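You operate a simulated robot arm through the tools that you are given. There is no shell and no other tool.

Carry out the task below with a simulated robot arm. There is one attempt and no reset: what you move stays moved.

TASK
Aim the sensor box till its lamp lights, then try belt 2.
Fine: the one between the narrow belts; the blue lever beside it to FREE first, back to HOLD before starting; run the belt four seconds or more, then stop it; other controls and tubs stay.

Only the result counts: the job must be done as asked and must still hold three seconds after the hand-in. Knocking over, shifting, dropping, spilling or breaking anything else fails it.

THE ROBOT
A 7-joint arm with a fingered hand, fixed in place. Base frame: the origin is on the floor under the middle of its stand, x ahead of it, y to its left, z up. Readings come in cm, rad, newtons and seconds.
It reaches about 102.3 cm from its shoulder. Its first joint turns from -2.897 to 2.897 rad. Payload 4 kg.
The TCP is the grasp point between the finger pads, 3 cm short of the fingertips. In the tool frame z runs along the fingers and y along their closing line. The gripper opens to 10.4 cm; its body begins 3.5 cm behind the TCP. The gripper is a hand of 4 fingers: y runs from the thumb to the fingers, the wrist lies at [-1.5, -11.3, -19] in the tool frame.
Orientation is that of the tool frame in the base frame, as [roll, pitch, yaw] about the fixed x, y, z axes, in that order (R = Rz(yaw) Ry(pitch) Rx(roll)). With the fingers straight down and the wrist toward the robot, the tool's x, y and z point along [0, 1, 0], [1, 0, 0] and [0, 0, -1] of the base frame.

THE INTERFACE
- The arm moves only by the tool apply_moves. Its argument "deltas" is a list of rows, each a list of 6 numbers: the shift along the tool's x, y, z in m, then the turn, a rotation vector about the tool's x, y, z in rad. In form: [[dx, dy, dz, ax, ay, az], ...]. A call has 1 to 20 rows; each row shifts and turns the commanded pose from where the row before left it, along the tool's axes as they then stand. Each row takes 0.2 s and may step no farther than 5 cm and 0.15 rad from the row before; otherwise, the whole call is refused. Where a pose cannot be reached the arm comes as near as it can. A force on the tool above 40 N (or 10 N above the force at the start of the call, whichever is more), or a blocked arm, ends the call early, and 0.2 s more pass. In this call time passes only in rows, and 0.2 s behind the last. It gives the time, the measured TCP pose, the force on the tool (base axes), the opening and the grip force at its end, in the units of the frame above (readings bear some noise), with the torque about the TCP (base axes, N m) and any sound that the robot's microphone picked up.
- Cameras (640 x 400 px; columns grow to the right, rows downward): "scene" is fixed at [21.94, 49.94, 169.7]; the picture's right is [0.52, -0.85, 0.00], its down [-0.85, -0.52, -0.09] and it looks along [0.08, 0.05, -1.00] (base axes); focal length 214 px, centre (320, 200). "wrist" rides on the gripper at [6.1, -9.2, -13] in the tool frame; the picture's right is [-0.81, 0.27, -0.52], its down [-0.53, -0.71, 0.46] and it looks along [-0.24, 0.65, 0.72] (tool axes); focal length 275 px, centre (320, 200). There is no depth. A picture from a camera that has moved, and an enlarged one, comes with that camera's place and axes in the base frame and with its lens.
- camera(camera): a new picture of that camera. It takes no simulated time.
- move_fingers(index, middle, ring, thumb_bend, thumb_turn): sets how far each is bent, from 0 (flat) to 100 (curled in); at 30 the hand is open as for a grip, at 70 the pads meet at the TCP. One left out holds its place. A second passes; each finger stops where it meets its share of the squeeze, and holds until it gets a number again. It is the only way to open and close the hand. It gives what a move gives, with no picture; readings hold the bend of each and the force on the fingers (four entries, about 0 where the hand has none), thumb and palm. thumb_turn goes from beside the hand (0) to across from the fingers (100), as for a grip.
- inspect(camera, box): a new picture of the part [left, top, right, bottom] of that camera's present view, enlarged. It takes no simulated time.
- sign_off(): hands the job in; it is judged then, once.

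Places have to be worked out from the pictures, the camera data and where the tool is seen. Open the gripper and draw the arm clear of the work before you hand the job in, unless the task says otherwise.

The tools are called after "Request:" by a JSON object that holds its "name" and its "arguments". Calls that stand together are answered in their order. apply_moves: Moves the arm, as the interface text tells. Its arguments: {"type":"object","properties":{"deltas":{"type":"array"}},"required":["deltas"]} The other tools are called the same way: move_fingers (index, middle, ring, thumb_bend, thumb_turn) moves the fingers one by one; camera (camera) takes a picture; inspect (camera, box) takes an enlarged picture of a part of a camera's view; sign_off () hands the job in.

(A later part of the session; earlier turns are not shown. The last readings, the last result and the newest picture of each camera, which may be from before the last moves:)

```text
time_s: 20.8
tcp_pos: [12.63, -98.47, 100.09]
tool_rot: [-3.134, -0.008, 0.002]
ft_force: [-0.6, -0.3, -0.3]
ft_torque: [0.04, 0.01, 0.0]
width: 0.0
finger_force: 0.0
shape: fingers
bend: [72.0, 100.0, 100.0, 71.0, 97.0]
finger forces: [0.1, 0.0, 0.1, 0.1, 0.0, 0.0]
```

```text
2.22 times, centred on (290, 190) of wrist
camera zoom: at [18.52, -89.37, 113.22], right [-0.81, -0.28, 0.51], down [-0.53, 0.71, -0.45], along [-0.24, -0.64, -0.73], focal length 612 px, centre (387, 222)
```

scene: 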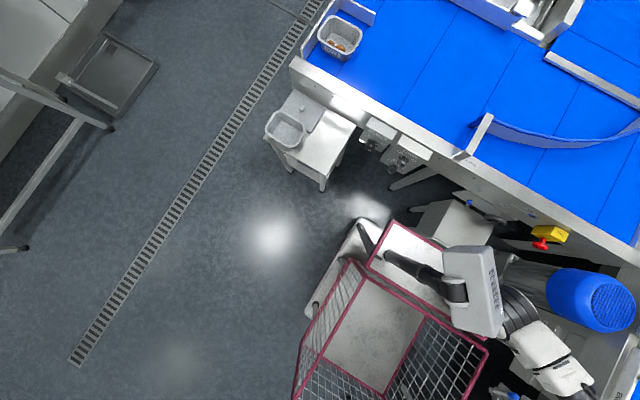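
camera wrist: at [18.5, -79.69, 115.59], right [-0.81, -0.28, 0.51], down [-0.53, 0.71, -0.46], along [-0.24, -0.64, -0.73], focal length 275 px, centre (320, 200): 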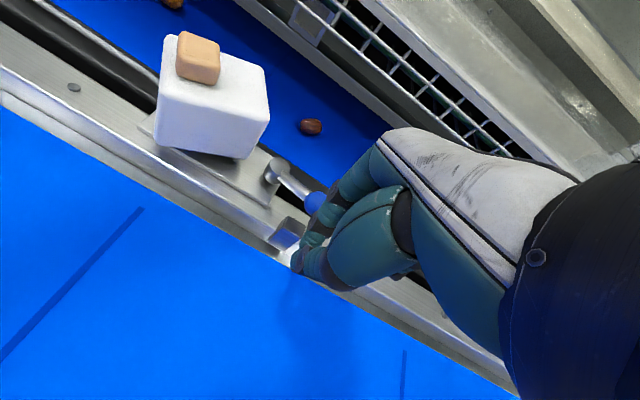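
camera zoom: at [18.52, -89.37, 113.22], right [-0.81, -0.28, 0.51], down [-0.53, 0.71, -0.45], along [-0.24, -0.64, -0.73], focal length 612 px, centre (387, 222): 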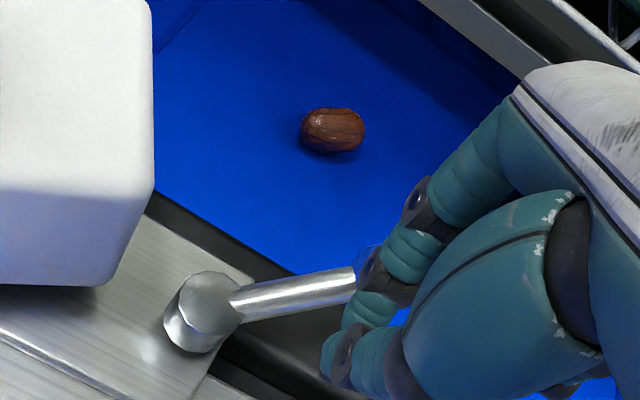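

Request:
{"name": "apply_moves", "arguments": {"deltas": [[0, 0.006, 0, 0, 0, 0], [0, 0.006, 0, 0, 0, 0]]}}

Request:
{"name": "inspect", "arguments": {"camera": "wrist", "box": [200, 100, 380, 280]}}

```text
time_s: 21.4
tcp_pos: [12.59, -98.45, 100.08]
tool_rot: [-3.138, -0.006, 0.004]
ft_force: [-0.2, 0.0, 1.1]
ft_torque: [-0.01, 0.03, 0.01]
width: 0.01
finger_force: 0.1
shape: fingers
bend: [72.0, 100.0, 100.0, 71.0, 97.0]
finger forces: [0.1, 0.1, 0.0, 0.0, 0.0, 0.0]
out of reach, approached as far as the arm can: row 1, 2
```

```text
2.22 times, centred on (290, 190) of wrist
camera zoom: at [18.52, -89.37, 113.23], right [-0.81, -0.28, 0.51], down [-0.53, 0.71, -0.46], along [-0.24, -0.64, -0.73], focal length 612 px, centre (387, 222)
```

zoom: 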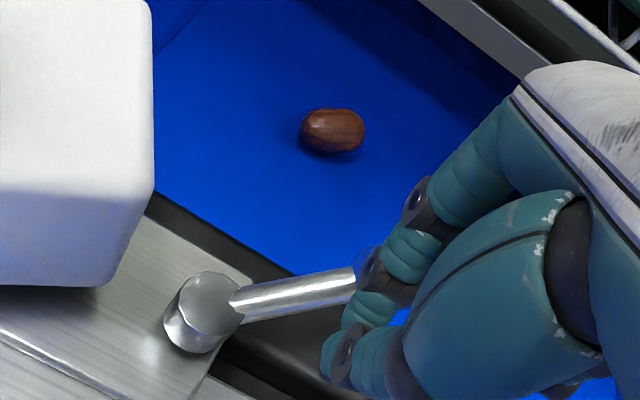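

The straight-down pose has hit its reach limit, with the lever at roughly -40°, on the FREE side. I'll back off and up, then look at the lever's true position.

Request:
{"name": "apply_moves", "arguments": {"deltas": [[0, -0.03, 0, 0, 0, 0], [0, -0.03, -0.01, 0, 0, 0], [-0.02, -0.03, -0.03, 0, 0, 0], [-0.02, -0.02, -0.03, 0, 0, 0], [-0.02, -0.02, -0.03, 0, 0, 0]]}}

Request:
{"name": "inspect", "arguments": {"camera": "wrist", "box": [160, 60, 360, 260]}}

```text
time_s: 22.6
tcp_pos: [6.6, -85.5, 110.26]
tool_rot: [-3.136, -0.008, 0.005]
ft_force: [-0.2, -0.4, -0.5]
ft_torque: [0.04, 0.02, 0.01]
width: 0.0
finger_force: 0.0
shape: fingers
bend: [72.0, 100.0, 100.0, 71.0, 97.0]
finger forces: [0.0, 0.1, 0.0, 0.0, 0.0, 0.0]
```

```text
2.00 times, centred on (260, 160) of wrist
camera zoom: at [12.51, -76.44, 123.28], right [-0.81, -0.28, 0.51], down [-0.53, 0.71, -0.46], along [-0.23, -0.64, -0.73], focal length 551 px, centre (440, 280)
```

zoom: 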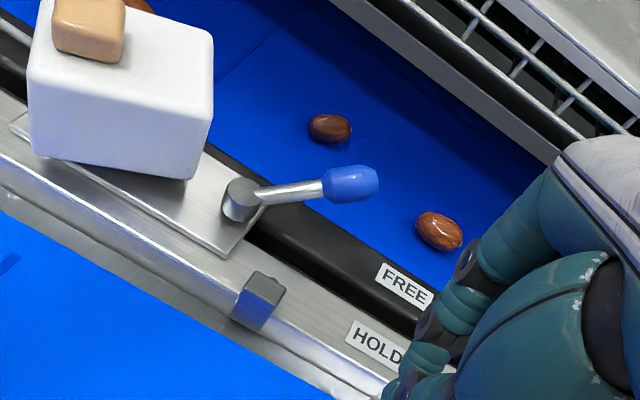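

The lever now sits at about -44°, past the FREE label side. I'll tilt the hand about 0.4 rad so the fingers point outward for more reach, and move toward the near side of the sensor box while staying above it.

Request:
{"name": "apply_moves", "arguments": {"deltas": [[0, 0, 0, -0.134, 0, 0], [0, 0, 0, -0.133, 0, 0], [0, 0, 0, -0.133, 0, 0], [0.034, 0.004, 0.013, 0, 0, 0], [0.034, 0.004, 0.013, 0, 0, 0], [0.034, 0.004, 0.013, 0, 0, 0], [0.034, 0.004, 0.013, 0, 0, 0]]}}

Request:
{"name": "camera", "arguments": {"camera": "wrist"}}

```text
time_s: 24.2
tcp_pos: [20.04, -89.02, 106.2]
tool_rot: [2.746, -0.008, 0.001]
ft_force: [0.4, 0.1, -0.6]
ft_torque: [0.04, -0.04, 0.05]
width: 0.0
finger_force: 0.0
shape: fingers
bend: [72.0, 100.0, 100.0, 71.0, 97.0]
finger forces: [0.0, 0.0, 0.0, 0.0, 0.1, 0.0]
```

```text
taken
camera wrist: at [25.94, -75.54, 114.68], right [-0.81, -0.06, 0.58], down [-0.53, 0.48, -0.7], along [-0.24, -0.87, -0.42], focal length 275 px, centre (320, 200)
```

wrist: 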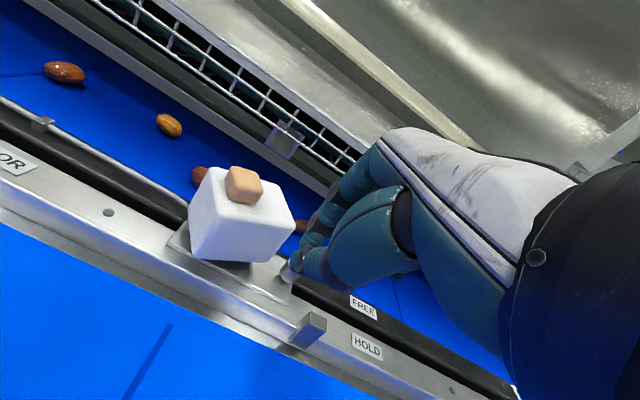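

Request:
{"name": "inspect", "arguments": {"camera": "wrist", "box": [170, 100, 350, 280]}}

Request:
{"name": "inspect", "arguments": {"camera": "wrist", "box": [250, 100, 320, 170]}}

```text
2.22 times, centred on (260, 190) of wrist
camera zoom: at [25.94, -75.54, 114.68], right [-0.81, -0.06, 0.58], down [-0.53, 0.48, -0.7], along [-0.24, -0.87, -0.42], focal length 612 px, centre (453, 222)
```

zoom: 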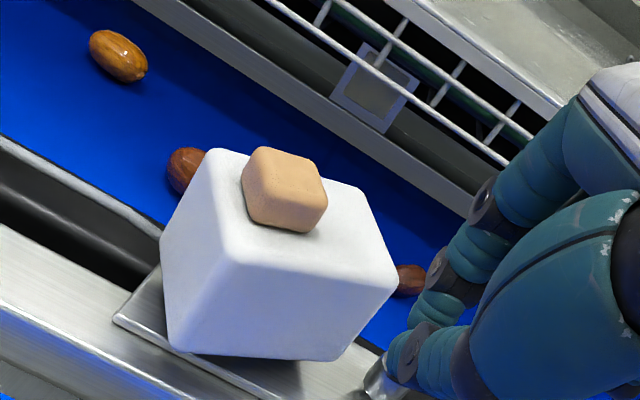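

```text
5.71 times, centred on (285, 135) of wrist
camera zoom: at [25.94, -75.54, 114.68], right [-0.81, -0.06, 0.58], down [-0.53, 0.48, -0.7], along [-0.24, -0.87, -0.42], focal length 1573 px, centre (520, 571)
```

zoom: 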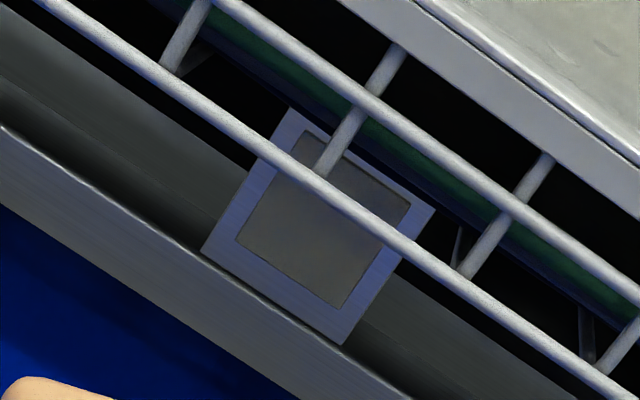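

The reflector plate triangulates to (25,-126.7,97), directly across (-y) from the box centre. That calls for about +60° of turn. I'll lower the fingertip to box mid-height on its near side.

Request:
{"name": "apply_moves", "arguments": {"deltas": [[0.002, 0.001, 0.015, 0, 0, 0], [0.001, 0.001, 0.015, 0, 0, 0], [0.001, 0.001, 0.015, 0, 0, 0]]}}

Request:
{"name": "camera", "arguments": {"camera": "wrist"}}

Request:
{"name": "inspect", "arguments": {"camera": "wrist", "box": [170, 130, 350, 310]}}

```text
time_s: 25.0
tcp_pos: [20.67, -90.99, 102.17]
tool_rot: [2.744, -0.008, 0.004]
ft_force: [0.3, 0.0, 0.4]
ft_torque: [-0.02, 0.0, 0.01]
width: 0.03
finger_force: 0.0
shape: fingers
bend: [72.0, 100.0, 100.0, 71.0, 97.0]
finger forces: [0.0, 0.0, 0.0, 0.1, 0.0, 0.1]
```

```text
taken
camera wrist: at [26.52, -77.49, 110.61], right [-0.81, -0.06, 0.58], down [-0.53, 0.48, -0.7], along [-0.24, -0.87, -0.42], focal length 275 px, centre (320, 200)
```

wrist: 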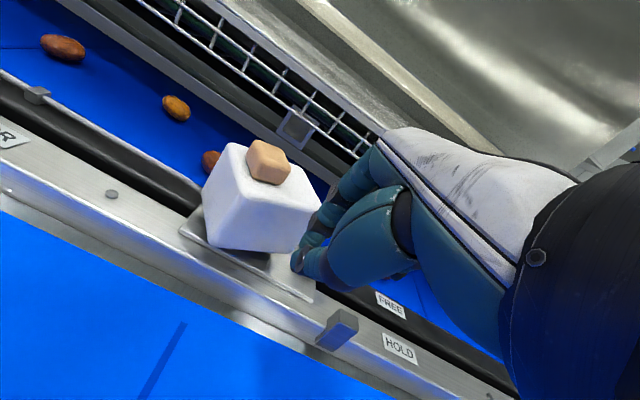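

```text
2.22 times, centred on (260, 220) of wrist
camera zoom: at [26.52, -77.49, 110.61], right [-0.81, -0.06, 0.58], down [-0.53, 0.48, -0.7], along [-0.24, -0.87, -0.42], focal length 612 px, centre (453, 156)
```

zoom: 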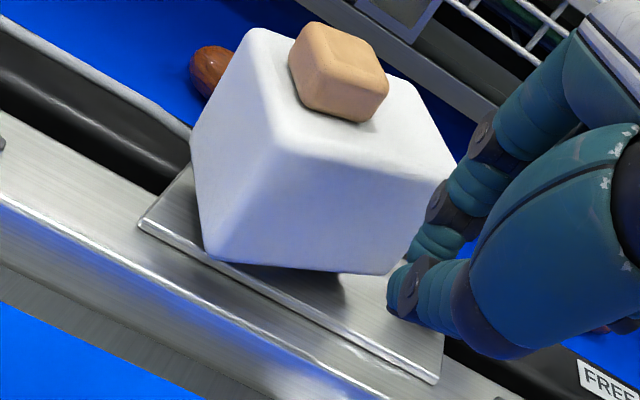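

The index is just beside the box's near-left corner. I push toward -y in small horizontal steps.

Request:
{"name": "apply_moves", "arguments": {"deltas": [[0, 0.0074, 0.0031, 0, 0, 0], [0, 0.0074, 0.0031, 0, 0, 0], [0, 0.0074, 0.0031, 0, 0, 0]]}}

Request:
{"name": "inspect", "arguments": {"camera": "wrist", "box": [170, 130, 350, 310]}}

```text
time_s: 25.8
tcp_pos: [20.45, -93.42, 102.03]
tool_rot: [2.746, -0.009, 0.007]
ft_force: [-0.7, 0.6, 0.0]
ft_torque: [0.0, -0.02, 0.01]
width: 0.0
finger_force: 0.1
shape: fingers
bend: [72.0, 100.0, 100.0, 71.0, 97.0]
finger forces: [0.1, 0.0, 0.1, 0.1, 0.1, 0.0]
```

```text
2.22 times, centred on (260, 220) of wrist
camera zoom: at [26.49, -79.93, 110.57], right [-0.81, -0.06, 0.58], down [-0.53, 0.48, -0.7], along [-0.24, -0.87, -0.42], focal length 612 px, centre (453, 156)
```

zoom: 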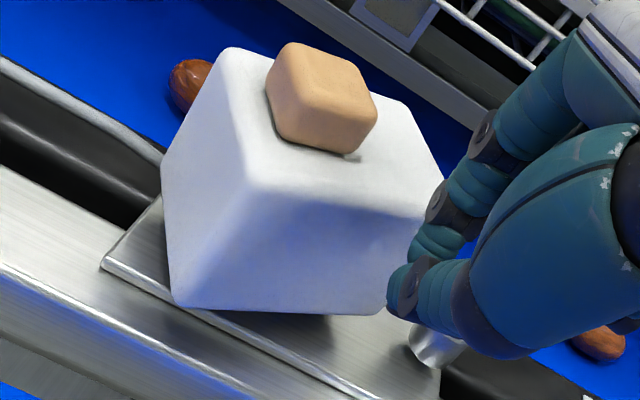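

Request:
{"name": "apply_moves", "arguments": {"deltas": [[0, 0.0074, 0.0031, 0, 0, 0], [0, 0.0074, 0.0031, 0, 0, 0]]}}

Request:
{"name": "inspect", "arguments": {"camera": "wrist", "box": [170, 130, 350, 310]}}

```text
time_s: 26.4
tcp_pos: [20.5, -95.03, 102.07]
tool_rot: [2.746, -0.008, 0.004]
ft_force: [-3.9, 5.6, 0.9]
ft_torque: [0.07, 0.05, 0.01]
width: 0.0
finger_force: 4.5
shape: fingers
bend: [72.0, 100.0, 100.0, 70.0, 97.0]
finger forces: [9.3, 0.0, 0.0, 0.0, 0.0, 0.0]
```

```text
2.22 times, centred on (260, 220) of wrist
camera zoom: at [26.43, -81.51, 110.59], right [-0.81, -0.06, 0.58], down [-0.53, 0.48, -0.7], along [-0.24, -0.87, -0.42], focal length 612 px, centre (453, 156)
```

zoom: 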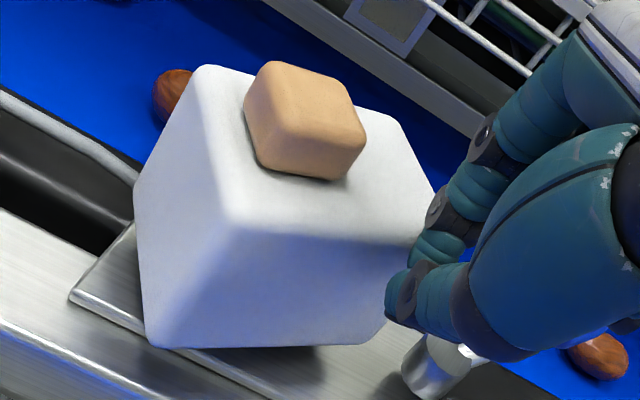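

Request:
{"name": "apply_moves", "arguments": {"deltas": [[0, 0.0055, 0.0023, 0, 0, 0]]}}

Request:
{"name": "inspect", "arguments": {"camera": "wrist", "box": [170, 130, 350, 310]}}

```text
time_s: 26.8
tcp_pos: [20.37, -95.6, 102.06]
tool_rot: [2.747, -0.005, 0.002]
ft_force: [-10.0, 5.8, 0.6]
ft_torque: [0.13, 0.17, -0.07]
width: 0.0
finger_force: 7.9
shape: fingers
bend: [72.0, 100.0, 100.0, 69.0, 97.0]
finger forces: [15.4, 0.0, 0.1, 0.0, 0.1, 0.0]
```

```text
2.22 times, centred on (260, 220) of wrist
camera zoom: at [26.31, -82.11, 110.59], right [-0.81, -0.06, 0.58], down [-0.53, 0.48, -0.7], along [-0.24, -0.87, -0.42], focal length 612 px, centre (453, 156)
```

zoom: 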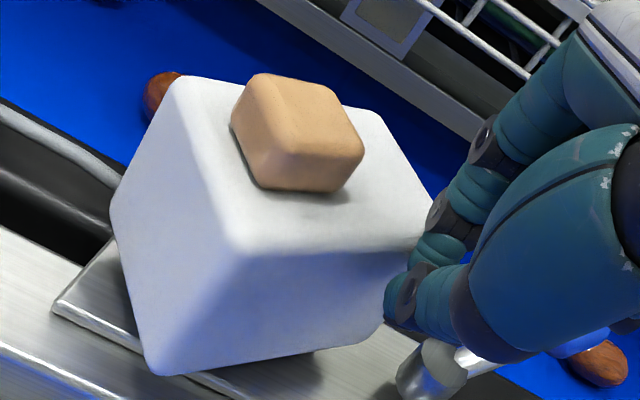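

The box is turning (about 15 N on the index). I continue with small steps and check the lamp.

Request:
{"name": "apply_moves", "arguments": {"deltas": [[0, 0.0074, 0.0031, 0, 0, 0]]}}

Request:
{"name": "inspect", "arguments": {"camera": "wrist", "box": [170, 130, 350, 310]}}

```text
time_s: 27.2
tcp_pos: [20.27, -96.42, 102.21]
tool_rot: [2.747, -0.008, 0.002]
ft_force: [-14.9, 12.2, 3.8]
ft_torque: [0.22, 0.29, -0.06]
width: 0.0
finger_force: 13.1
shape: fingers
bend: [73.0, 100.0, 100.0, 68.0, 97.0]
finger forces: [25.7, 0.1, 0.1, 0.0, 0.0, 0.1]
```

```text
2.22 times, centred on (260, 220) of wrist
camera zoom: at [26.25, -82.9, 110.61], right [-0.81, -0.06, 0.58], down [-0.53, 0.48, -0.7], along [-0.24, -0.87, -0.42], focal length 612 px, centre (453, 156)
```

zoom: 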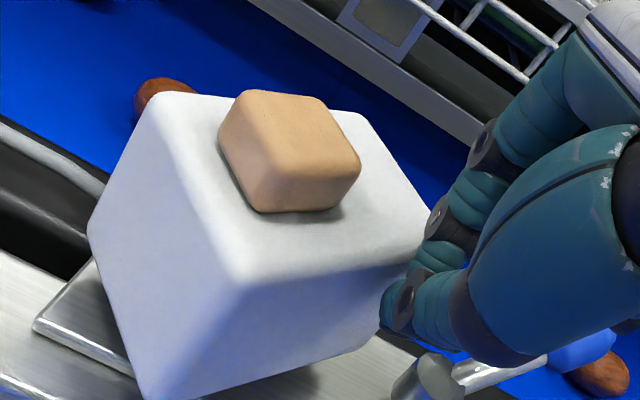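

The box has turned about 15° so far and its swivel is stiff (about 0.45 N·m), which matches the force. I keep pushing along -y in small steps, with the force well under the limit.

Request:
{"name": "apply_moves", "arguments": {"deltas": [[-0.001, 0.0055, 0.0023, 0, 0, 0], [0, 0.0055, 0.0023, 0, 0, 0]]}}

Request:
{"name": "inspect", "arguments": {"camera": "wrist", "box": [130, 130, 350, 310]}}

```text
time_s: 27.8
tcp_pos: [20.42, -97.49, 102.09]
tool_rot: [2.75, -0.007, 0.002]
ft_force: [-17.4, 26.5, 1.8]
ft_torque: [0.47, 0.35, 0.23]
width: 0.0
finger_force: 21.7
shape: fingers
bend: [74.0, 100.0, 100.0, 64.0, 97.0]
finger forces: [42.7, 0.0, 0.0, 0.0, 0.1, 0.1]
```

```text
2.22 times, centred on (240, 220) of wrist
camera zoom: at [26.25, -84.0, 110.6], right [-0.81, -0.06, 0.58], down [-0.53, 0.48, -0.7], along [-0.24, -0.87, -0.42], focal length 612 px, centre (498, 156)
```

zoom: 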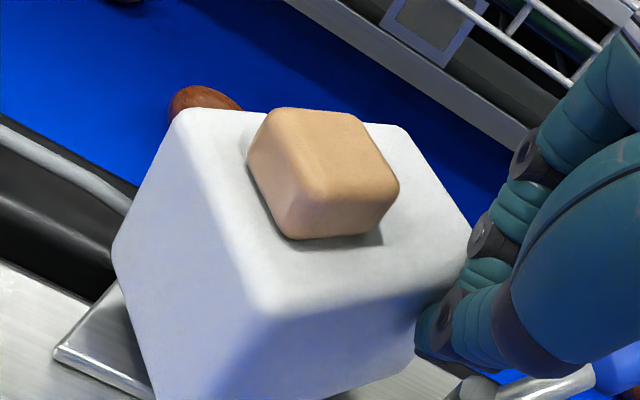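

Force rose to 32 N but the box stayed at about +15–17°, so this looks like the stop of its swivel, 45° off the rail. It should likely go the other way, with the long side squared to the rail and the lens facing the reflector. I'll back away and look.

Request:
{"name": "apply_moves", "arguments": {"deltas": [[0, -0.0115, -0.0049, 0, 0, 0], [0, -0.0115, -0.0049, 0, 0, 0], [0, -0.0115, -0.0049, 0, 0, 0], [0, -0.0115, -0.0049, 0, 0, 0]]}}

Request:
{"name": "camera", "arguments": {"camera": "wrist"}}

Request:
{"name": "inspect", "arguments": {"camera": "wrist", "box": [170, 130, 350, 310]}}

```text
time_s: 28.8
tcp_pos: [20.6, -92.66, 102.0]
tool_rot: [2.747, -0.007, 0.003]
ft_force: [0.3, 0.6, -0.1]
ft_torque: [0.0, 0.0, 0.0]
width: 0.0
finger_force: 0.1
shape: fingers
bend: [72.0, 100.0, 100.0, 70.0, 97.0]
finger forces: [0.0, 0.0, 0.0, 0.1, 0.1, 0.1]
```

```text
taken
camera wrist: at [26.49, -79.09, 110.58], right [-0.81, -0.06, 0.58], down [-0.53, 0.48, -0.7], along [-0.24, -0.87, -0.42], focal length 275 px, centre (320, 200)
```

wrist: 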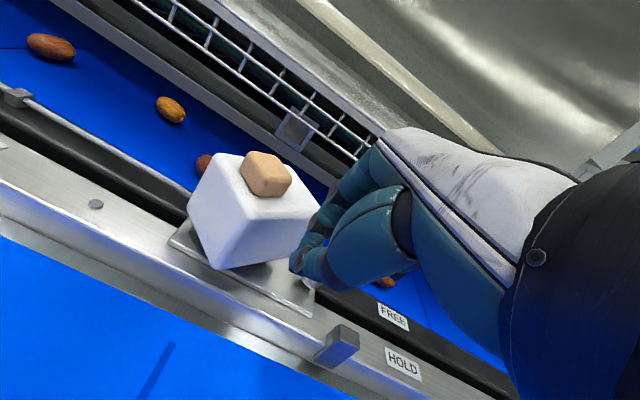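

```text
2.22 times, centred on (260, 220) of wrist
camera zoom: at [26.49, -79.09, 110.58], right [-0.81, -0.06, 0.58], down [-0.53, 0.48, -0.7], along [-0.24, -0.87, -0.42], focal length 612 px, centre (453, 156)
```

zoom: 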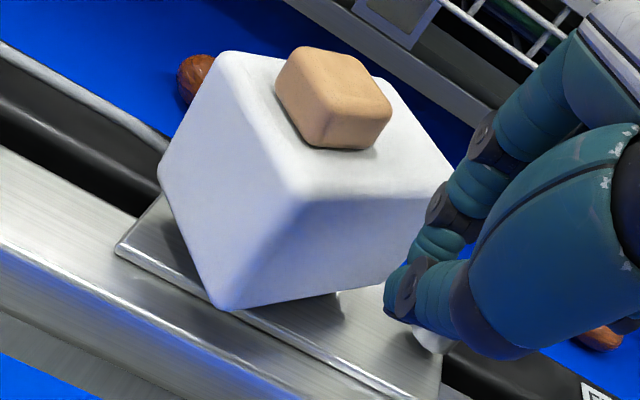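

The box stayed at about 48° off the rail. Now I'll push its nearest corner toward +x with the side of the fingers to turn it clockwise.

Request:
{"name": "apply_moves", "arguments": {"deltas": [[0.012, 0, 0, 0, 0, 0], [0.012, 0, 0, 0, 0, 0]]}}

Request:
{"name": "inspect", "arguments": {"camera": "wrist", "box": [170, 130, 350, 310]}}

```text
time_s: 29.4
tcp_pos: [22.9, -92.56, 102.19]
tool_rot: [2.749, -0.008, 0.003]
ft_force: [1.0, -0.5, -0.6]
ft_torque: [0.01, -0.01, 0.0]
width: 0.01
finger_force: 0.1
shape: fingers
bend: [72.0, 100.0, 100.0, 70.0, 97.0]
finger forces: [0.0, 0.0, 0.0, 0.0, 0.0, 0.0]
```

```text
2.22 times, centred on (260, 220) of wrist
camera zoom: at [28.81, -79.11, 110.62], right [-0.81, -0.06, 0.58], down [-0.53, 0.48, -0.7], along [-0.24, -0.87, -0.42], focal length 612 px, centre (453, 156)
```

zoom: 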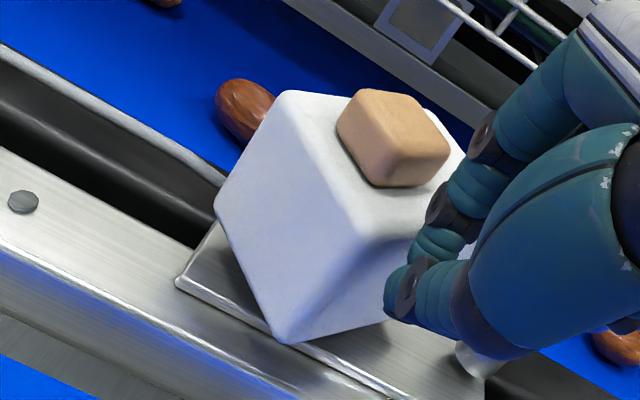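

The index's forward knuckle might touch the wrong half of the face, so I shift 1.4 cm toward +y first. Then I push +x on the near corner.

Request:
{"name": "apply_moves", "arguments": {"deltas": [[0, -0.0129, -0.0055, 0, 0, 0], [0.01, 0, 0, 0, 0, 0], [0.008, 0, 0, 0, 0, 0]]}}

Request:
{"name": "inspect", "arguments": {"camera": "wrist", "box": [170, 130, 350, 310]}}

```text
time_s: 30.2
tcp_pos: [24.68, -91.2, 102.19]
tool_rot: [2.747, -0.007, 0.003]
ft_force: [0.4, 0.9, 0.9]
ft_torque: [0.0, 0.0, -0.02]
width: 0.01
finger_force: 0.1
shape: fingers
bend: [72.0, 100.0, 100.0, 70.0, 97.0]
finger forces: [0.0, 0.0, 0.0, 0.1, 0.0, 0.0]
```

```text
2.22 times, centred on (260, 220) of wrist
camera zoom: at [30.57, -77.68, 110.7], right [-0.81, -0.06, 0.58], down [-0.53, 0.48, -0.7], along [-0.24, -0.87, -0.42], focal length 612 px, centre (453, 156)
```

zoom: 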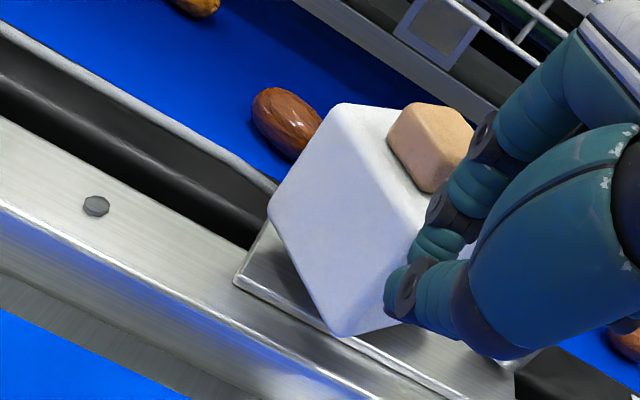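

Request:
{"name": "apply_moves", "arguments": {"deltas": [[0.007, 0, 0, 0, 0, 0], [0.007, 0, 0, 0, 0, 0]]}}

Request:
{"name": "inspect", "arguments": {"camera": "wrist", "box": [170, 130, 350, 310]}}

```text
time_s: 30.8
tcp_pos: [26.12, -91.11, 102.28]
tool_rot: [2.748, -0.008, 0.003]
ft_force: [-1.4, 0.1, 0.5]
ft_torque: [0.0, 0.03, 0.0]
width: 0.02
finger_force: 0.1
shape: fingers
bend: [72.0, 100.0, 100.0, 70.0, 97.0]
finger forces: [0.0, 0.0, 0.1, 0.0, 0.0, 0.1]
```

```text
2.22 times, centred on (260, 220) of wrist
camera zoom: at [31.98, -77.67, 110.7], right [-0.81, -0.06, 0.58], down [-0.53, 0.48, -0.7], along [-0.24, -0.87, -0.42], focal length 612 px, centre (453, 156)
```

zoom: 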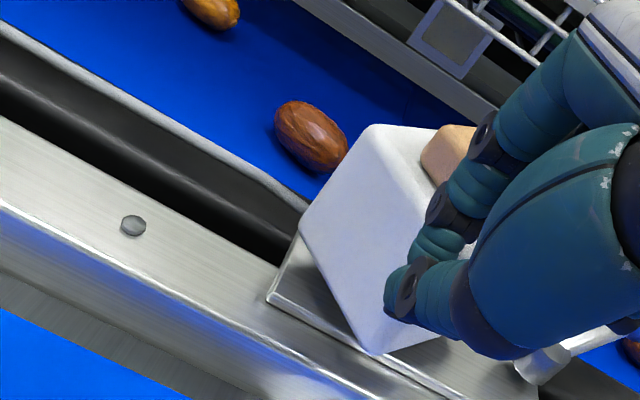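

The fingers slid past in front of the corner with no contact, so the box is a bit deeper than I thought (centre near y=-98, top near z=100.6). I'll go back to -x, shift 1.4 cm toward -y, and push +x again.

Request:
{"name": "apply_moves", "arguments": {"deltas": [[-0.02, -0.005, 0, 0, 0, 0], [-0.015, 0, 0, 0, 0, 0], [0, 0.0175, 0.0055, 0, 0, 0], [0.008, 0, 0, 0, 0, 0]]}}

Request:
{"name": "inspect", "arguments": {"camera": "wrist", "box": [170, 130, 350, 310]}}

```text
time_s: 31.8
tcp_pos: [23.3, -92.56, 102.08]
tool_rot: [2.747, -0.008, 0.003]
ft_force: [-2.0, 0.3, 0.4]
ft_torque: [0.04, 0.01, -0.05]
width: 0.0
finger_force: 0.0
shape: fingers
bend: [72.0, 100.0, 100.0, 70.0, 97.0]
finger forces: [0.1, 0.1, 0.0, 0.0, 0.0, 0.0]
```

```text
2.22 times, centred on (260, 220) of wrist
camera zoom: at [29.23, -79.06, 110.66], right [-0.81, -0.06, 0.58], down [-0.53, 0.48, -0.7], along [-0.24, -0.87, -0.42], focal length 612 px, centre (453, 156)
```

zoom: 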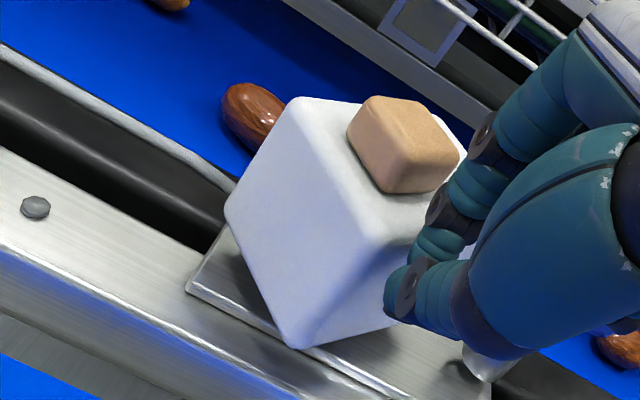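

Request:
{"name": "apply_moves", "arguments": {"deltas": [[0.007, 0, 0, 0, 0, 0], [0.007, 0, 0, 0, 0, 0]]}}

Request:
{"name": "inspect", "arguments": {"camera": "wrist", "box": [170, 130, 350, 310]}}

```text
time_s: 32.4
tcp_pos: [24.76, -92.54, 102.19]
tool_rot: [2.746, -0.007, 0.006]
ft_force: [-1.4, 1.8, -0.3]
ft_torque: [0.05, 0.02, -0.01]
width: 0.0
finger_force: 0.0
shape: fingers
bend: [72.0, 100.0, 100.0, 70.0, 97.0]
finger forces: [0.0, 0.0, 0.1, 0.0, 0.0, 0.0]
```

```text
2.22 times, centred on (260, 220) of wrist
camera zoom: at [30.7, -79.06, 110.66], right [-0.81, -0.06, 0.58], down [-0.53, 0.48, -0.7], along [-0.24, -0.87, -0.42], focal length 612 px, centre (453, 156)
```

zoom: 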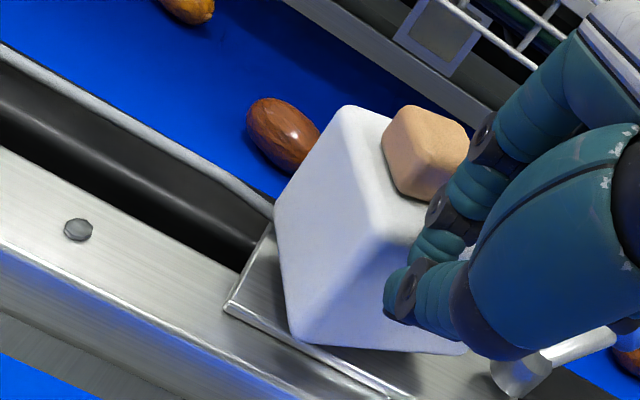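

The box is turning clockwise with only about 2 N. I continue the +x push in small steps.

Request:
{"name": "apply_moves", "arguments": {"deltas": [[0.006, 0, 0, 0, 0, 0], [0.006, 0, 0, 0, 0, 0]]}}

Request:
{"name": "inspect", "arguments": {"camera": "wrist", "box": [170, 130, 350, 310]}}

```text
time_s: 33.0
tcp_pos: [25.88, -92.48, 102.22]
tool_rot: [2.747, -0.008, 0.006]
ft_force: [-0.6, 2.2, 0.1]
ft_torque: [0.08, -0.02, 0.02]
width: 0.0
finger_force: 0.0
shape: fingers
bend: [72.0, 100.0, 100.0, 70.0, 97.0]
finger forces: [0.0, 0.1, 0.0, 0.1, 0.1, 0.0]
```

```text
2.22 times, centred on (260, 220) of wrist
camera zoom: at [31.91, -79.05, 110.65], right [-0.82, -0.06, 0.58], down [-0.53, 0.48, -0.7], along [-0.24, -0.87, -0.42], focal length 612 px, centre (453, 156)
```

zoom: 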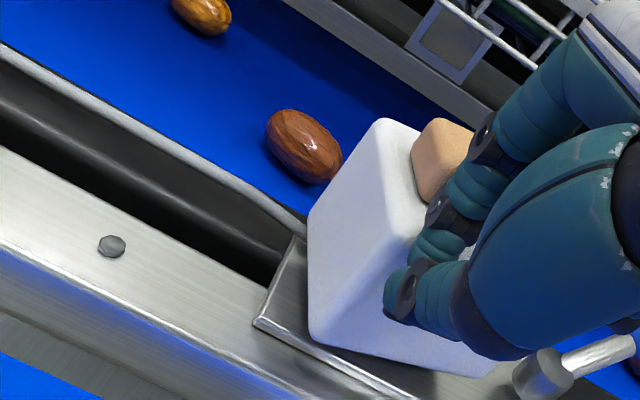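

Request:
{"name": "apply_moves", "arguments": {"deltas": [[0.006, 0, 0, 0, 0, 0], [0.006, 0.001, 0, 0, 0, 0]]}}

Request:
{"name": "inspect", "arguments": {"camera": "wrist", "box": [170, 130, 350, 310]}}

```text
time_s: 33.6
tcp_pos: [27.11, -92.54, 102.3]
tool_rot: [2.746, -0.008, 0.003]
ft_force: [0.3, 1.8, 0.4]
ft_torque: [0.04, -0.01, -0.02]
width: 0.0
finger_force: 0.2
shape: fingers
bend: [72.0, 100.0, 100.0, 70.0, 97.0]
finger forces: [0.0, 0.1, 0.0, 0.0, 0.0, 0.0]
```

```text
2.22 times, centred on (260, 220) of wrist
camera zoom: at [33.08, -79.15, 110.69], right [-0.82, -0.06, 0.58], down [-0.53, 0.48, -0.7], along [-0.24, -0.87, -0.42], focal length 612 px, centre (453, 156)
```

zoom: 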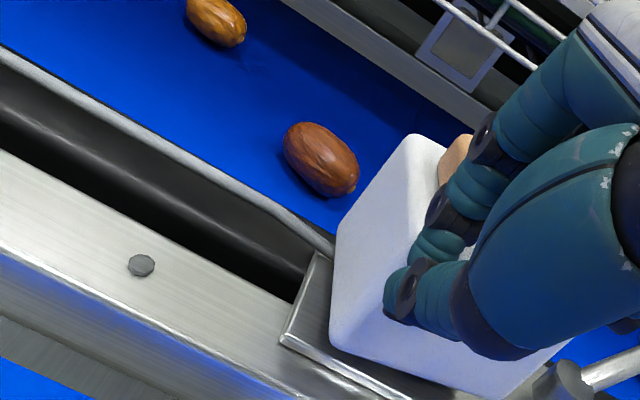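

The near face is approaching parallel with the plate edge. I now push gently toward -y at this rear end, in small steps, and check the lamp.

Request:
{"name": "apply_moves", "arguments": {"deltas": [[0.004, 0.0037, 0.0016, 0, 0, 0]]}}

Request:
{"name": "inspect", "arguments": {"camera": "wrist", "box": [190, 130, 370, 310]}}

```text
time_s: 34.0
tcp_pos: [27.69, -93.02, 102.24]
tool_rot: [2.748, -0.008, 0.005]
ft_force: [0.5, 2.1, 0.9]
ft_torque: [0.04, -0.04, -0.01]
width: 0.0
finger_force: 0.0
shape: fingers
bend: [72.0, 100.0, 100.0, 70.0, 97.0]
finger forces: [0.0, 0.1, 0.0, 0.0, 0.1, 0.0]
```

```text
2.22 times, centred on (280, 220) of wrist
camera zoom: at [33.57, -79.53, 110.69], right [-0.82, -0.06, 0.58], down [-0.53, 0.48, -0.7], along [-0.24, -0.87, -0.42], focal length 612 px, centre (409, 156)
```

zoom: 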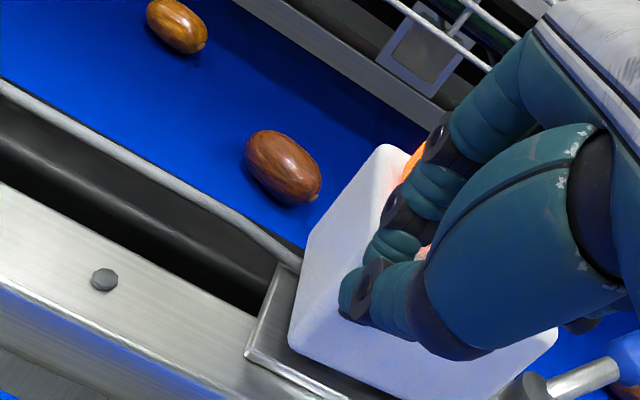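

The lamp has lit orange. The face is still a few degrees short of parallel, so I nudge 1.5 mm more to sit well inside the window and check the lamp again.

Request:
{"name": "apply_moves", "arguments": {"deltas": [[0, 0.0014, 0.0006, 0, 0, 0]]}}

Request:
{"name": "inspect", "arguments": {"camera": "wrist", "box": [190, 130, 370, 310]}}

```text
time_s: 34.4
tcp_pos: [27.63, -93.2, 102.27]
tool_rot: [2.747, -0.007, 0.005]
ft_force: [0.8, 3.5, 1.0]
ft_torque: [0.07, -0.03, 0.07]
width: 0.01
finger_force: 0.1
shape: fingers
bend: [72.0, 100.0, 100.0, 69.0, 97.0]
finger forces: [0.0, 0.1, 0.0, 0.1, 0.1, 0.1]
```

```text
2.22 times, centred on (280, 220) of wrist
camera zoom: at [33.57, -79.67, 110.68], right [-0.81, -0.06, 0.58], down [-0.53, 0.48, -0.7], along [-0.24, -0.87, -0.42], focal length 612 px, centre (409, 156)
```

zoom: 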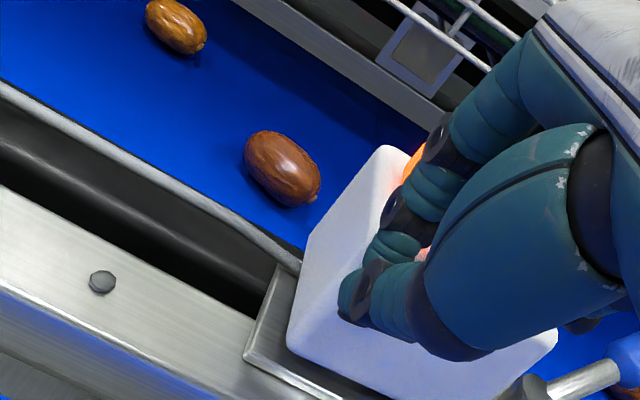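

Still lit. I withdraw straight back (+y), then up, and look at the box and lamp with a clear view.

Request:
{"name": "apply_moves", "arguments": {"deltas": [[0, -0.0138, -0.0058, 0, 0, 0], [0, -0.0138, -0.0058, 0, 0, 0], [0, -0.0138, -0.0158, 0, 0, 0], [-0.01, -0.0138, -0.0258, 0, 0, 0], [-0.03, -0.01, -0.02, 0, 0, 0], [-0.03, -0.01, -0.02, 0, 0, 0]]}}

Request:
{"name": "camera", "arguments": {"camera": "wrist"}}

Request:
{"name": "inspect", "arguments": {"camera": "wrist", "box": [120, 100, 380, 280]}}

```text
time_s: 35.8
tcp_pos: [20.62, -82.66, 107.89]
tool_rot: [2.746, -0.009, 0.007]
ft_force: [0.5, -0.3, -0.3]
ft_torque: [0.0, 0.03, -0.04]
width: 0.02
finger_force: 0.0
shape: fingers
bend: [72.0, 100.0, 100.0, 70.0, 97.0]
finger forces: [0.0, 0.0, 0.0, 0.0, 0.1, 0.0]
```

```text
taken
camera wrist: at [26.5, -69.18, 116.34], right [-0.81, -0.06, 0.58], down [-0.53, 0.48, -0.7], along [-0.24, -0.87, -0.42], focal length 275 px, centre (320, 200)
```

wrist: 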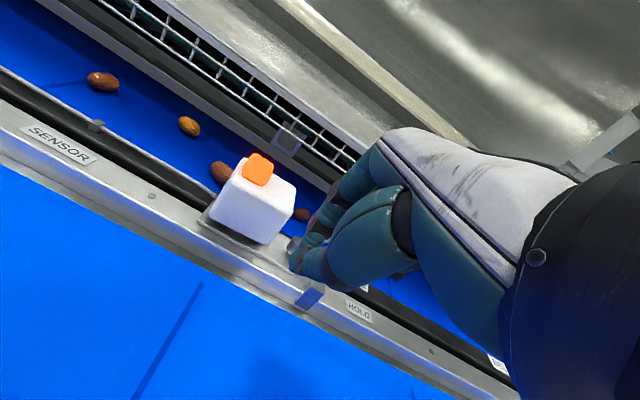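

```text
2.22 times, centred on (250, 190) of wrist
camera zoom: at [26.5, -69.18, 116.34], right [-0.81, -0.06, 0.58], down [-0.53, 0.48, -0.7], along [-0.24, -0.87, -0.42], focal length 612 px, centre (476, 222)
```

zoom: 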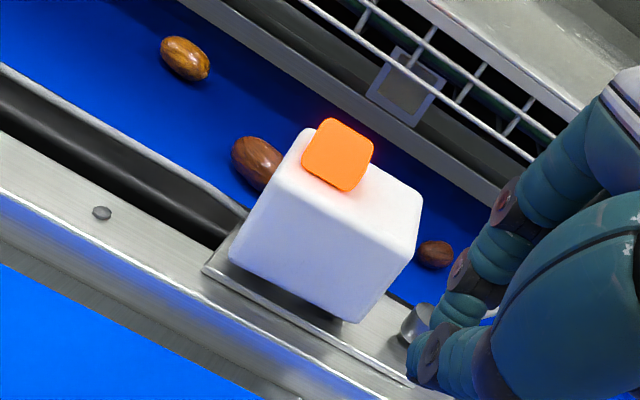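

The lamp is clearly lit and the box is square to its plate. Now the lever must go back to HOLD: I'll rise, level the hand, and make a hook with the index while keeping the other fingers flat and the thumb aside.

Request:
{"name": "apply_moves", "arguments": {"deltas": [[0, 0.0127, -0.0307, 0, 0, 0], [0, 0.0127, -0.0307, 0, 0, 0], [0, 0.0127, -0.0307, 0, 0, 0], [0, 0, 0, 0.13, 0, 0], [0, 0, 0, 0.13, 0, 0], [0, 0, 0, 0.08, 0, 0]]}}

Request:
{"name": "move_fingers", "arguments": {"index": 48, "middle": 0, "ring": 0, "thumb_bend": 0, "thumb_turn": 0}}

Request:
{"name": "camera", "arguments": {"camera": "wrist"}}

```text
time_s: 37.2
tcp_pos: [20.53, -82.65, 117.94]
tool_rot: [3.088, -0.008, 0.003]
ft_force: [0.3, 0.1, 0.7]
ft_torque: [0.0, -0.04, 0.02]
width: 0.0
finger_force: 0.1
shape: fingers
bend: [72.0, 100.0, 100.0, 70.0, 97.0]
finger forces: [0.0, 0.0, 0.1, 0.0, 0.0, 0.0]
```

```text
time_s: 38.2
tcp_pos: [20.49, -82.7, 117.86]
tool_rot: [3.088, -0.009, 0.005]
ft_force: [-0.5, -0.2, 0.0]
ft_torque: [-0.01, -0.02, -0.02]
width: 14.69
finger_force: 0.0
shape: fingers
bend: [48.0, 0.0, 0.0, 0.0, 0.0]
finger forces: [0.1, 0.0, 0.1, 0.1, 0.0, 0.0]
```

```text
taken
camera wrist: at [26.32, -72.79, 130.33], right [-0.81, -0.25, 0.53], down [-0.53, 0.69, -0.5], along [-0.24, -0.68, -0.69], focal length 275 px, centre (320, 200)
```

wrist: 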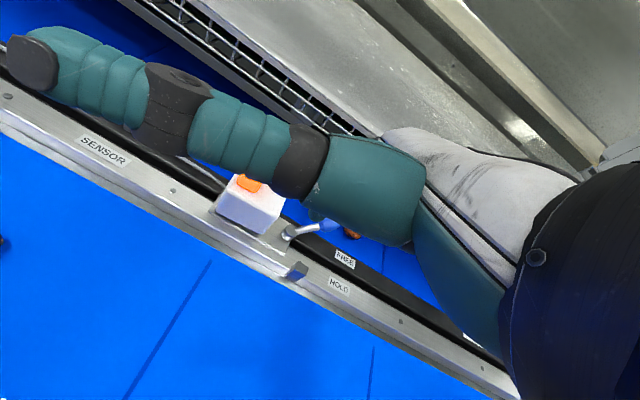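

The thumb swung out sideways over the box and blocks the view, so I turn it back across and only slightly bent.

Request:
{"name": "move_fingers", "arguments": {"thumb_bend": 30, "thumb_turn": 98}}

Request:
{"name": "camera", "arguments": {"camera": "wrist"}}

Request:
{"name": "inspect", "arguments": {"camera": "wrist", "box": [220, 110, 420, 290]}}

```text
time_s: 39.2
tcp_pos: [20.4, -82.77, 117.82]
tool_rot: [3.087, -0.008, 0.005]
ft_force: [0.3, -0.3, 0.5]
ft_torque: [0.04, -0.01, 0.0]
width: 8.06
finger_force: 0.0
shape: fingers
bend: [48.0, 0.0, 0.0, 30.0, 95.0]
finger forces: [0.0, 0.0, 0.0, 0.0, 0.0, 0.1]
```

```text
taken
camera wrist: at [26.32, -72.79, 130.32], right [-0.81, -0.25, 0.53], down [-0.53, 0.69, -0.5], along [-0.24, -0.68, -0.69], focal length 275 px, centre (320, 200)
```

wrist: 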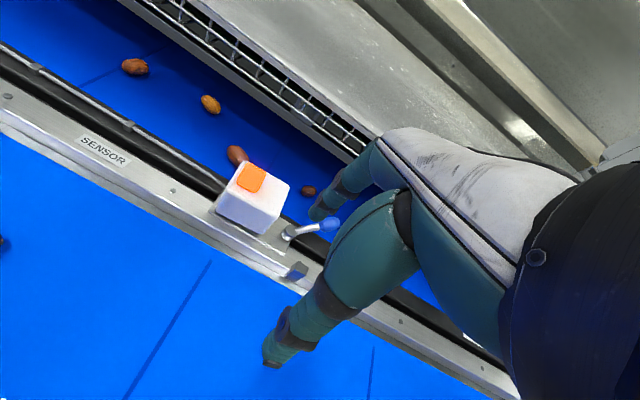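

```text
2.22 times, centred on (320, 200) of wrist
camera zoom: at [26.32, -72.79, 130.32], right [-0.81, -0.25, 0.53], down [-0.53, 0.69, -0.5], along [-0.24, -0.68, -0.69], focal length 612 px, centre (320, 200)
```

zoom: 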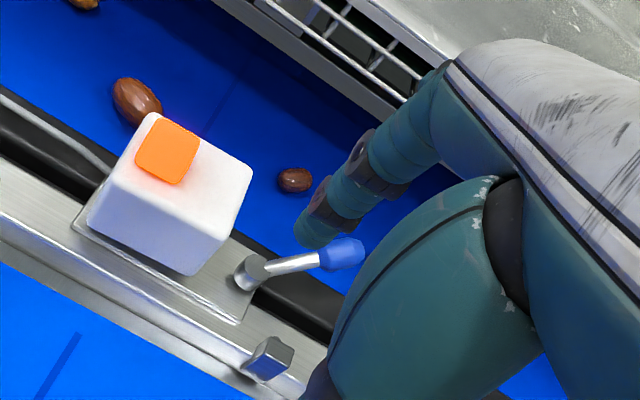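

The index now hangs as a hook about 3 cm ahead of the TCP. I tilt slightly for reach and move above the spot just behind the lever, staying high.

Request:
{"name": "apply_moves", "arguments": {"deltas": [[0, 0, 0, -0.146, 0, 0], [-0.0096, 0.0245, 0.025, 0, 0, 0], [-0.0096, 0.0245, 0.025, 0, 0, 0], [-0.0096, 0.0245, 0.025, 0, 0, 0], [-0.0096, 0.0245, 0.025, 0, 0, 0], [-0.0096, 0.0245, 0.025, 0, 0, 0]]}}

Request:
{"name": "camera", "arguments": {"camera": "wrist"}}

Request:
{"name": "inspect", "arguments": {"camera": "wrist", "box": [220, 110, 420, 290]}}

```text
time_s: 40.6
tcp_pos: [15.76, -97.31, 108.1]
tool_rot: [2.937, -0.007, 0.005]
ft_force: [0.3, -0.2, 0.6]
ft_torque: [-0.02, 0.0, -0.02]
width: 8.04
finger_force: 0.0
shape: fingers
bend: [48.0, 0.0, 0.0, 30.0, 95.0]
finger forces: [0.0, 0.1, 0.0, 0.1, 0.1, 0.2]
```

```text
taken
camera wrist: at [21.71, -85.63, 118.99], right [-0.81, -0.17, 0.56], down [-0.53, 0.6, -0.59], along [-0.24, -0.78, -0.58], focal length 275 px, centre (320, 200)
```

wrist: 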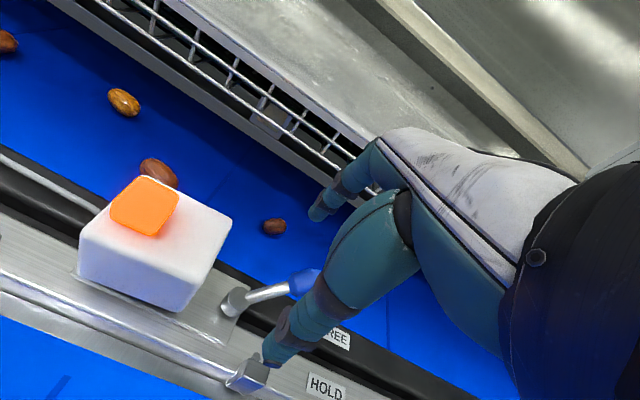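

```text
2.22 times, centred on (320, 200) of wrist
camera zoom: at [21.71, -85.63, 118.99], right [-0.81, -0.17, 0.56], down [-0.53, 0.6, -0.59], along [-0.24, -0.78, -0.58], focal length 612 px, centre (320, 200)
```

zoom: 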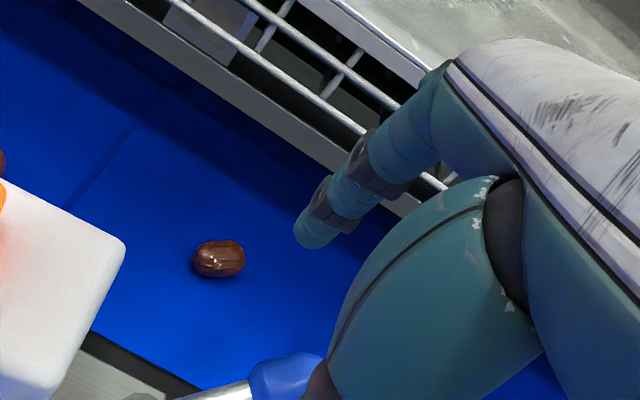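

The index tip is right above the far side of the lever shaft at about (16.1,-101). I descend vertically in steps.

Request:
{"name": "apply_moves", "arguments": {"deltas": [[0, -0.0034, 0.0204, 0, 0, 0], [0, -0.0034, 0.0204, 0, 0, 0], [0, -0.0025, 0.0155, 0, 0, 0]]}}

Request:
{"name": "camera", "arguments": {"camera": "wrist"}}

Request:
{"name": "inspect", "arguments": {"camera": "wrist", "box": [200, 130, 380, 290]}}

```text
time_s: 41.4
tcp_pos: [15.74, -97.5, 102.27]
tool_rot: [2.942, -0.009, 0.002]
ft_force: [0.1, 0.1, 0.0]
ft_torque: [0.01, -0.02, -0.01]
width: 8.06
finger_force: 0.0
shape: fingers
bend: [48.0, 0.0, 0.0, 30.0, 95.0]
finger forces: [0.1, 0.0, 0.0, 0.0, 0.1, 0.0]
```

```text
taken
camera wrist: at [21.7, -85.78, 113.15], right [-0.81, -0.17, 0.56], down [-0.53, 0.61, -0.59], along [-0.24, -0.78, -0.58], focal length 275 px, centre (320, 200)
```

wrist: 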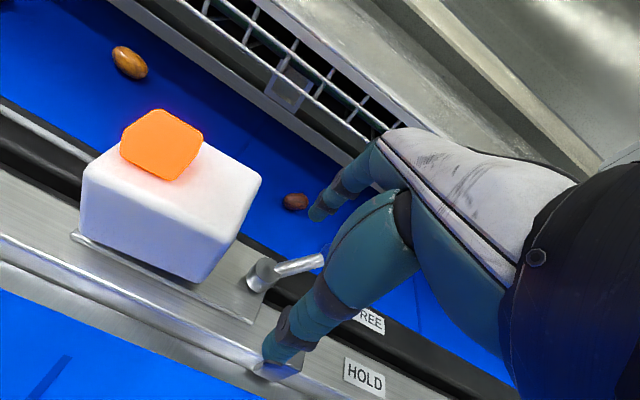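

```text
2.50 times, centred on (290, 210) of wrist
camera zoom: at [21.7, -85.78, 113.15], right [-0.81, -0.17, 0.56], down [-0.53, 0.61, -0.59], along [-0.24, -0.78, -0.58], focal length 688 px, centre (395, 175)
```

zoom: 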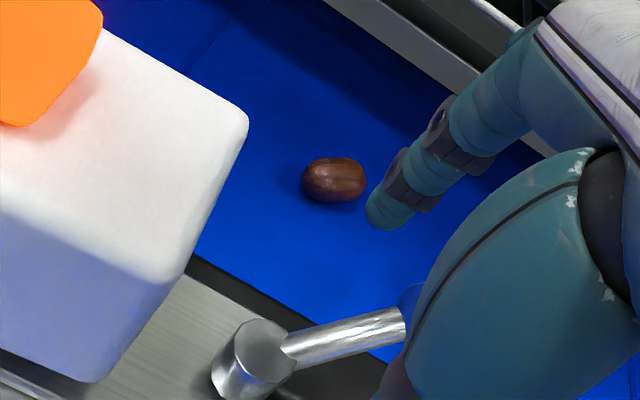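

Request:
{"name": "apply_moves", "arguments": {"deltas": [[0, -0.0022, 0.0108, 0, 0, 0], [0, -0.0022, 0.0108, 0, 0, 0]]}}

Request:
{"name": "camera", "arguments": {"camera": "wrist"}}

Request:
{"name": "inspect", "arguments": {"camera": "wrist", "box": [200, 130, 380, 290]}}

```text
time_s: 42.0
tcp_pos: [15.83, -97.33, 100.13]
tool_rot: [2.942, -0.008, 0.003]
ft_force: [0.2, 0.4, 0.6]
ft_torque: [-0.01, 0.0, 0.0]
width: 8.07
finger_force: 0.0
shape: fingers
bend: [48.0, 0.0, 0.0, 30.0, 95.0]
finger forces: [0.0, 0.0, 0.0, 0.0, 0.0, 0.0]
```

```text
taken
camera wrist: at [21.71, -85.78, 111.0], right [-0.81, -0.17, 0.56], down [-0.53, 0.61, -0.59], along [-0.24, -0.78, -0.58], focal length 275 px, centre (320, 200)
```

wrist: 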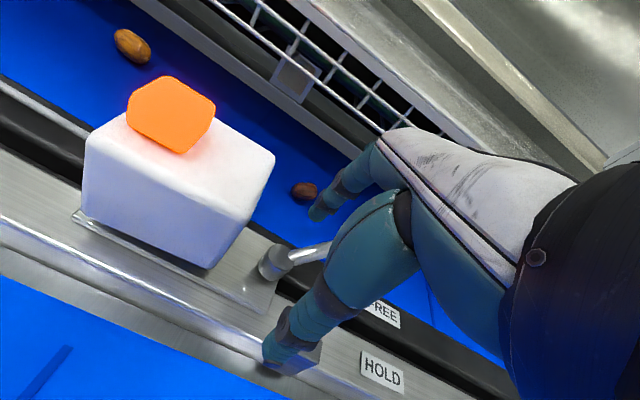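

```text
2.50 times, centred on (290, 210) of wrist
camera zoom: at [21.71, -85.78, 111.0], right [-0.81, -0.17, 0.56], down [-0.53, 0.61, -0.59], along [-0.24, -0.78, -0.58], focal length 688 px, centre (395, 175)
```

zoom: 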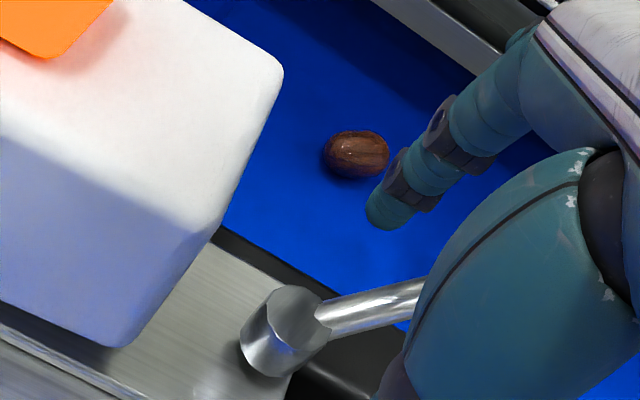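

The tip is behind the lever at about (16.2,-101.5,97.8). I pull diagonally toward (-x,+y), following the lever's arc back toward HOLD.

Request:
{"name": "apply_moves", "arguments": {"deltas": [[-0.006, -0.0069, -0.0014, 0, 0, 0], [-0.006, -0.0069, -0.0014, 0, 0, 0], [-0.006, -0.0069, -0.0014, 0, 0, 0]]}}

Request:
{"name": "inspect", "arguments": {"camera": "wrist", "box": [180, 130, 380, 290]}}

```text
time_s: 42.8
tcp_pos: [14.03, -95.36, 100.01]
tool_rot: [2.941, -0.009, 0.004]
ft_force: [-0.1, 0.2, 0.6]
ft_torque: [0.01, 0.01, 0.04]
width: 8.05
finger_force: 0.1
shape: fingers
bend: [48.0, 0.0, 0.0, 30.0, 95.0]
finger forces: [0.0, 0.0, 0.1, 0.1, 0.0, 0.0]
```

```text
2.50 times, centred on (280, 210) of wrist
camera zoom: at [19.95, -83.7, 110.99], right [-0.81, -0.17, 0.56], down [-0.53, 0.61, -0.59], along [-0.24, -0.78, -0.58], focal length 688 px, centre (420, 175)
```

zoom: 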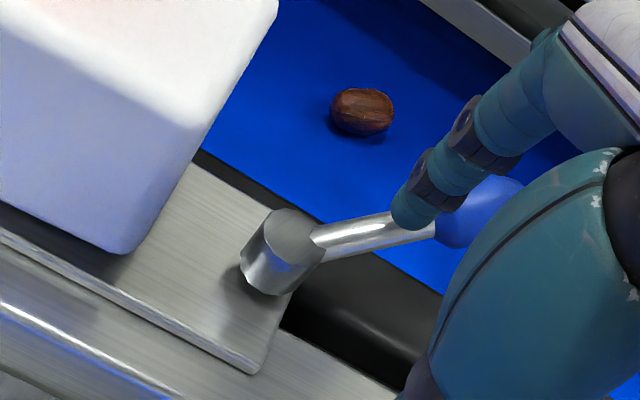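

The tip slid over the thin shaft without contact, so it is about 1 cm too high. I go back behind the lever, straighten the thumb for clearance, and will lower further.

Request:
{"name": "apply_moves", "arguments": {"deltas": [[0.006, 0.0069, 0.0014, 0, 0, 0], [0.006, 0.0069, 0.0014, 0, 0, 0], [0.006, 0.0069, 0.0014, 0, 0, 0]]}}

Request:
{"name": "move_fingers", "arguments": {"thumb_bend": 5}}

Request:
{"name": "camera", "arguments": {"camera": "wrist"}}

```text
time_s: 43.6
tcp_pos: [15.82, -97.51, 100.14]
tool_rot: [2.94, -0.008, 0.005]
ft_force: [0.1, 0.8, -0.6]
ft_torque: [-0.07, -0.03, 0.0]
width: 8.07
finger_force: 0.0
shape: fingers
bend: [48.0, 0.0, 0.0, 30.0, 95.0]
finger forces: [0.0, 0.0, 0.0, 0.1, 0.0, 0.0]
```

```text
time_s: 44.6
tcp_pos: [15.88, -97.49, 100.16]
tool_rot: [2.942, -0.008, 0.003]
ft_force: [-0.7, -0.2, -0.7]
ft_torque: [0.0, -0.03, 0.01]
width: 9.81
finger_force: 0.1
shape: fingers
bend: [48.0, 0.0, 0.0, 5.0, 94.0]
finger forces: [0.0, 0.0, 0.0, 0.1, 0.0, 0.1]
```

```text
taken
camera wrist: at [21.71, -85.82, 111.02], right [-0.81, -0.17, 0.56], down [-0.53, 0.61, -0.59], along [-0.24, -0.78, -0.58], focal length 275 px, centre (320, 200)
```

wrist: 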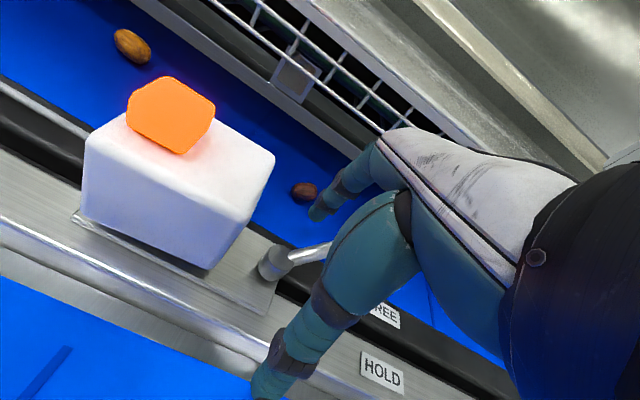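

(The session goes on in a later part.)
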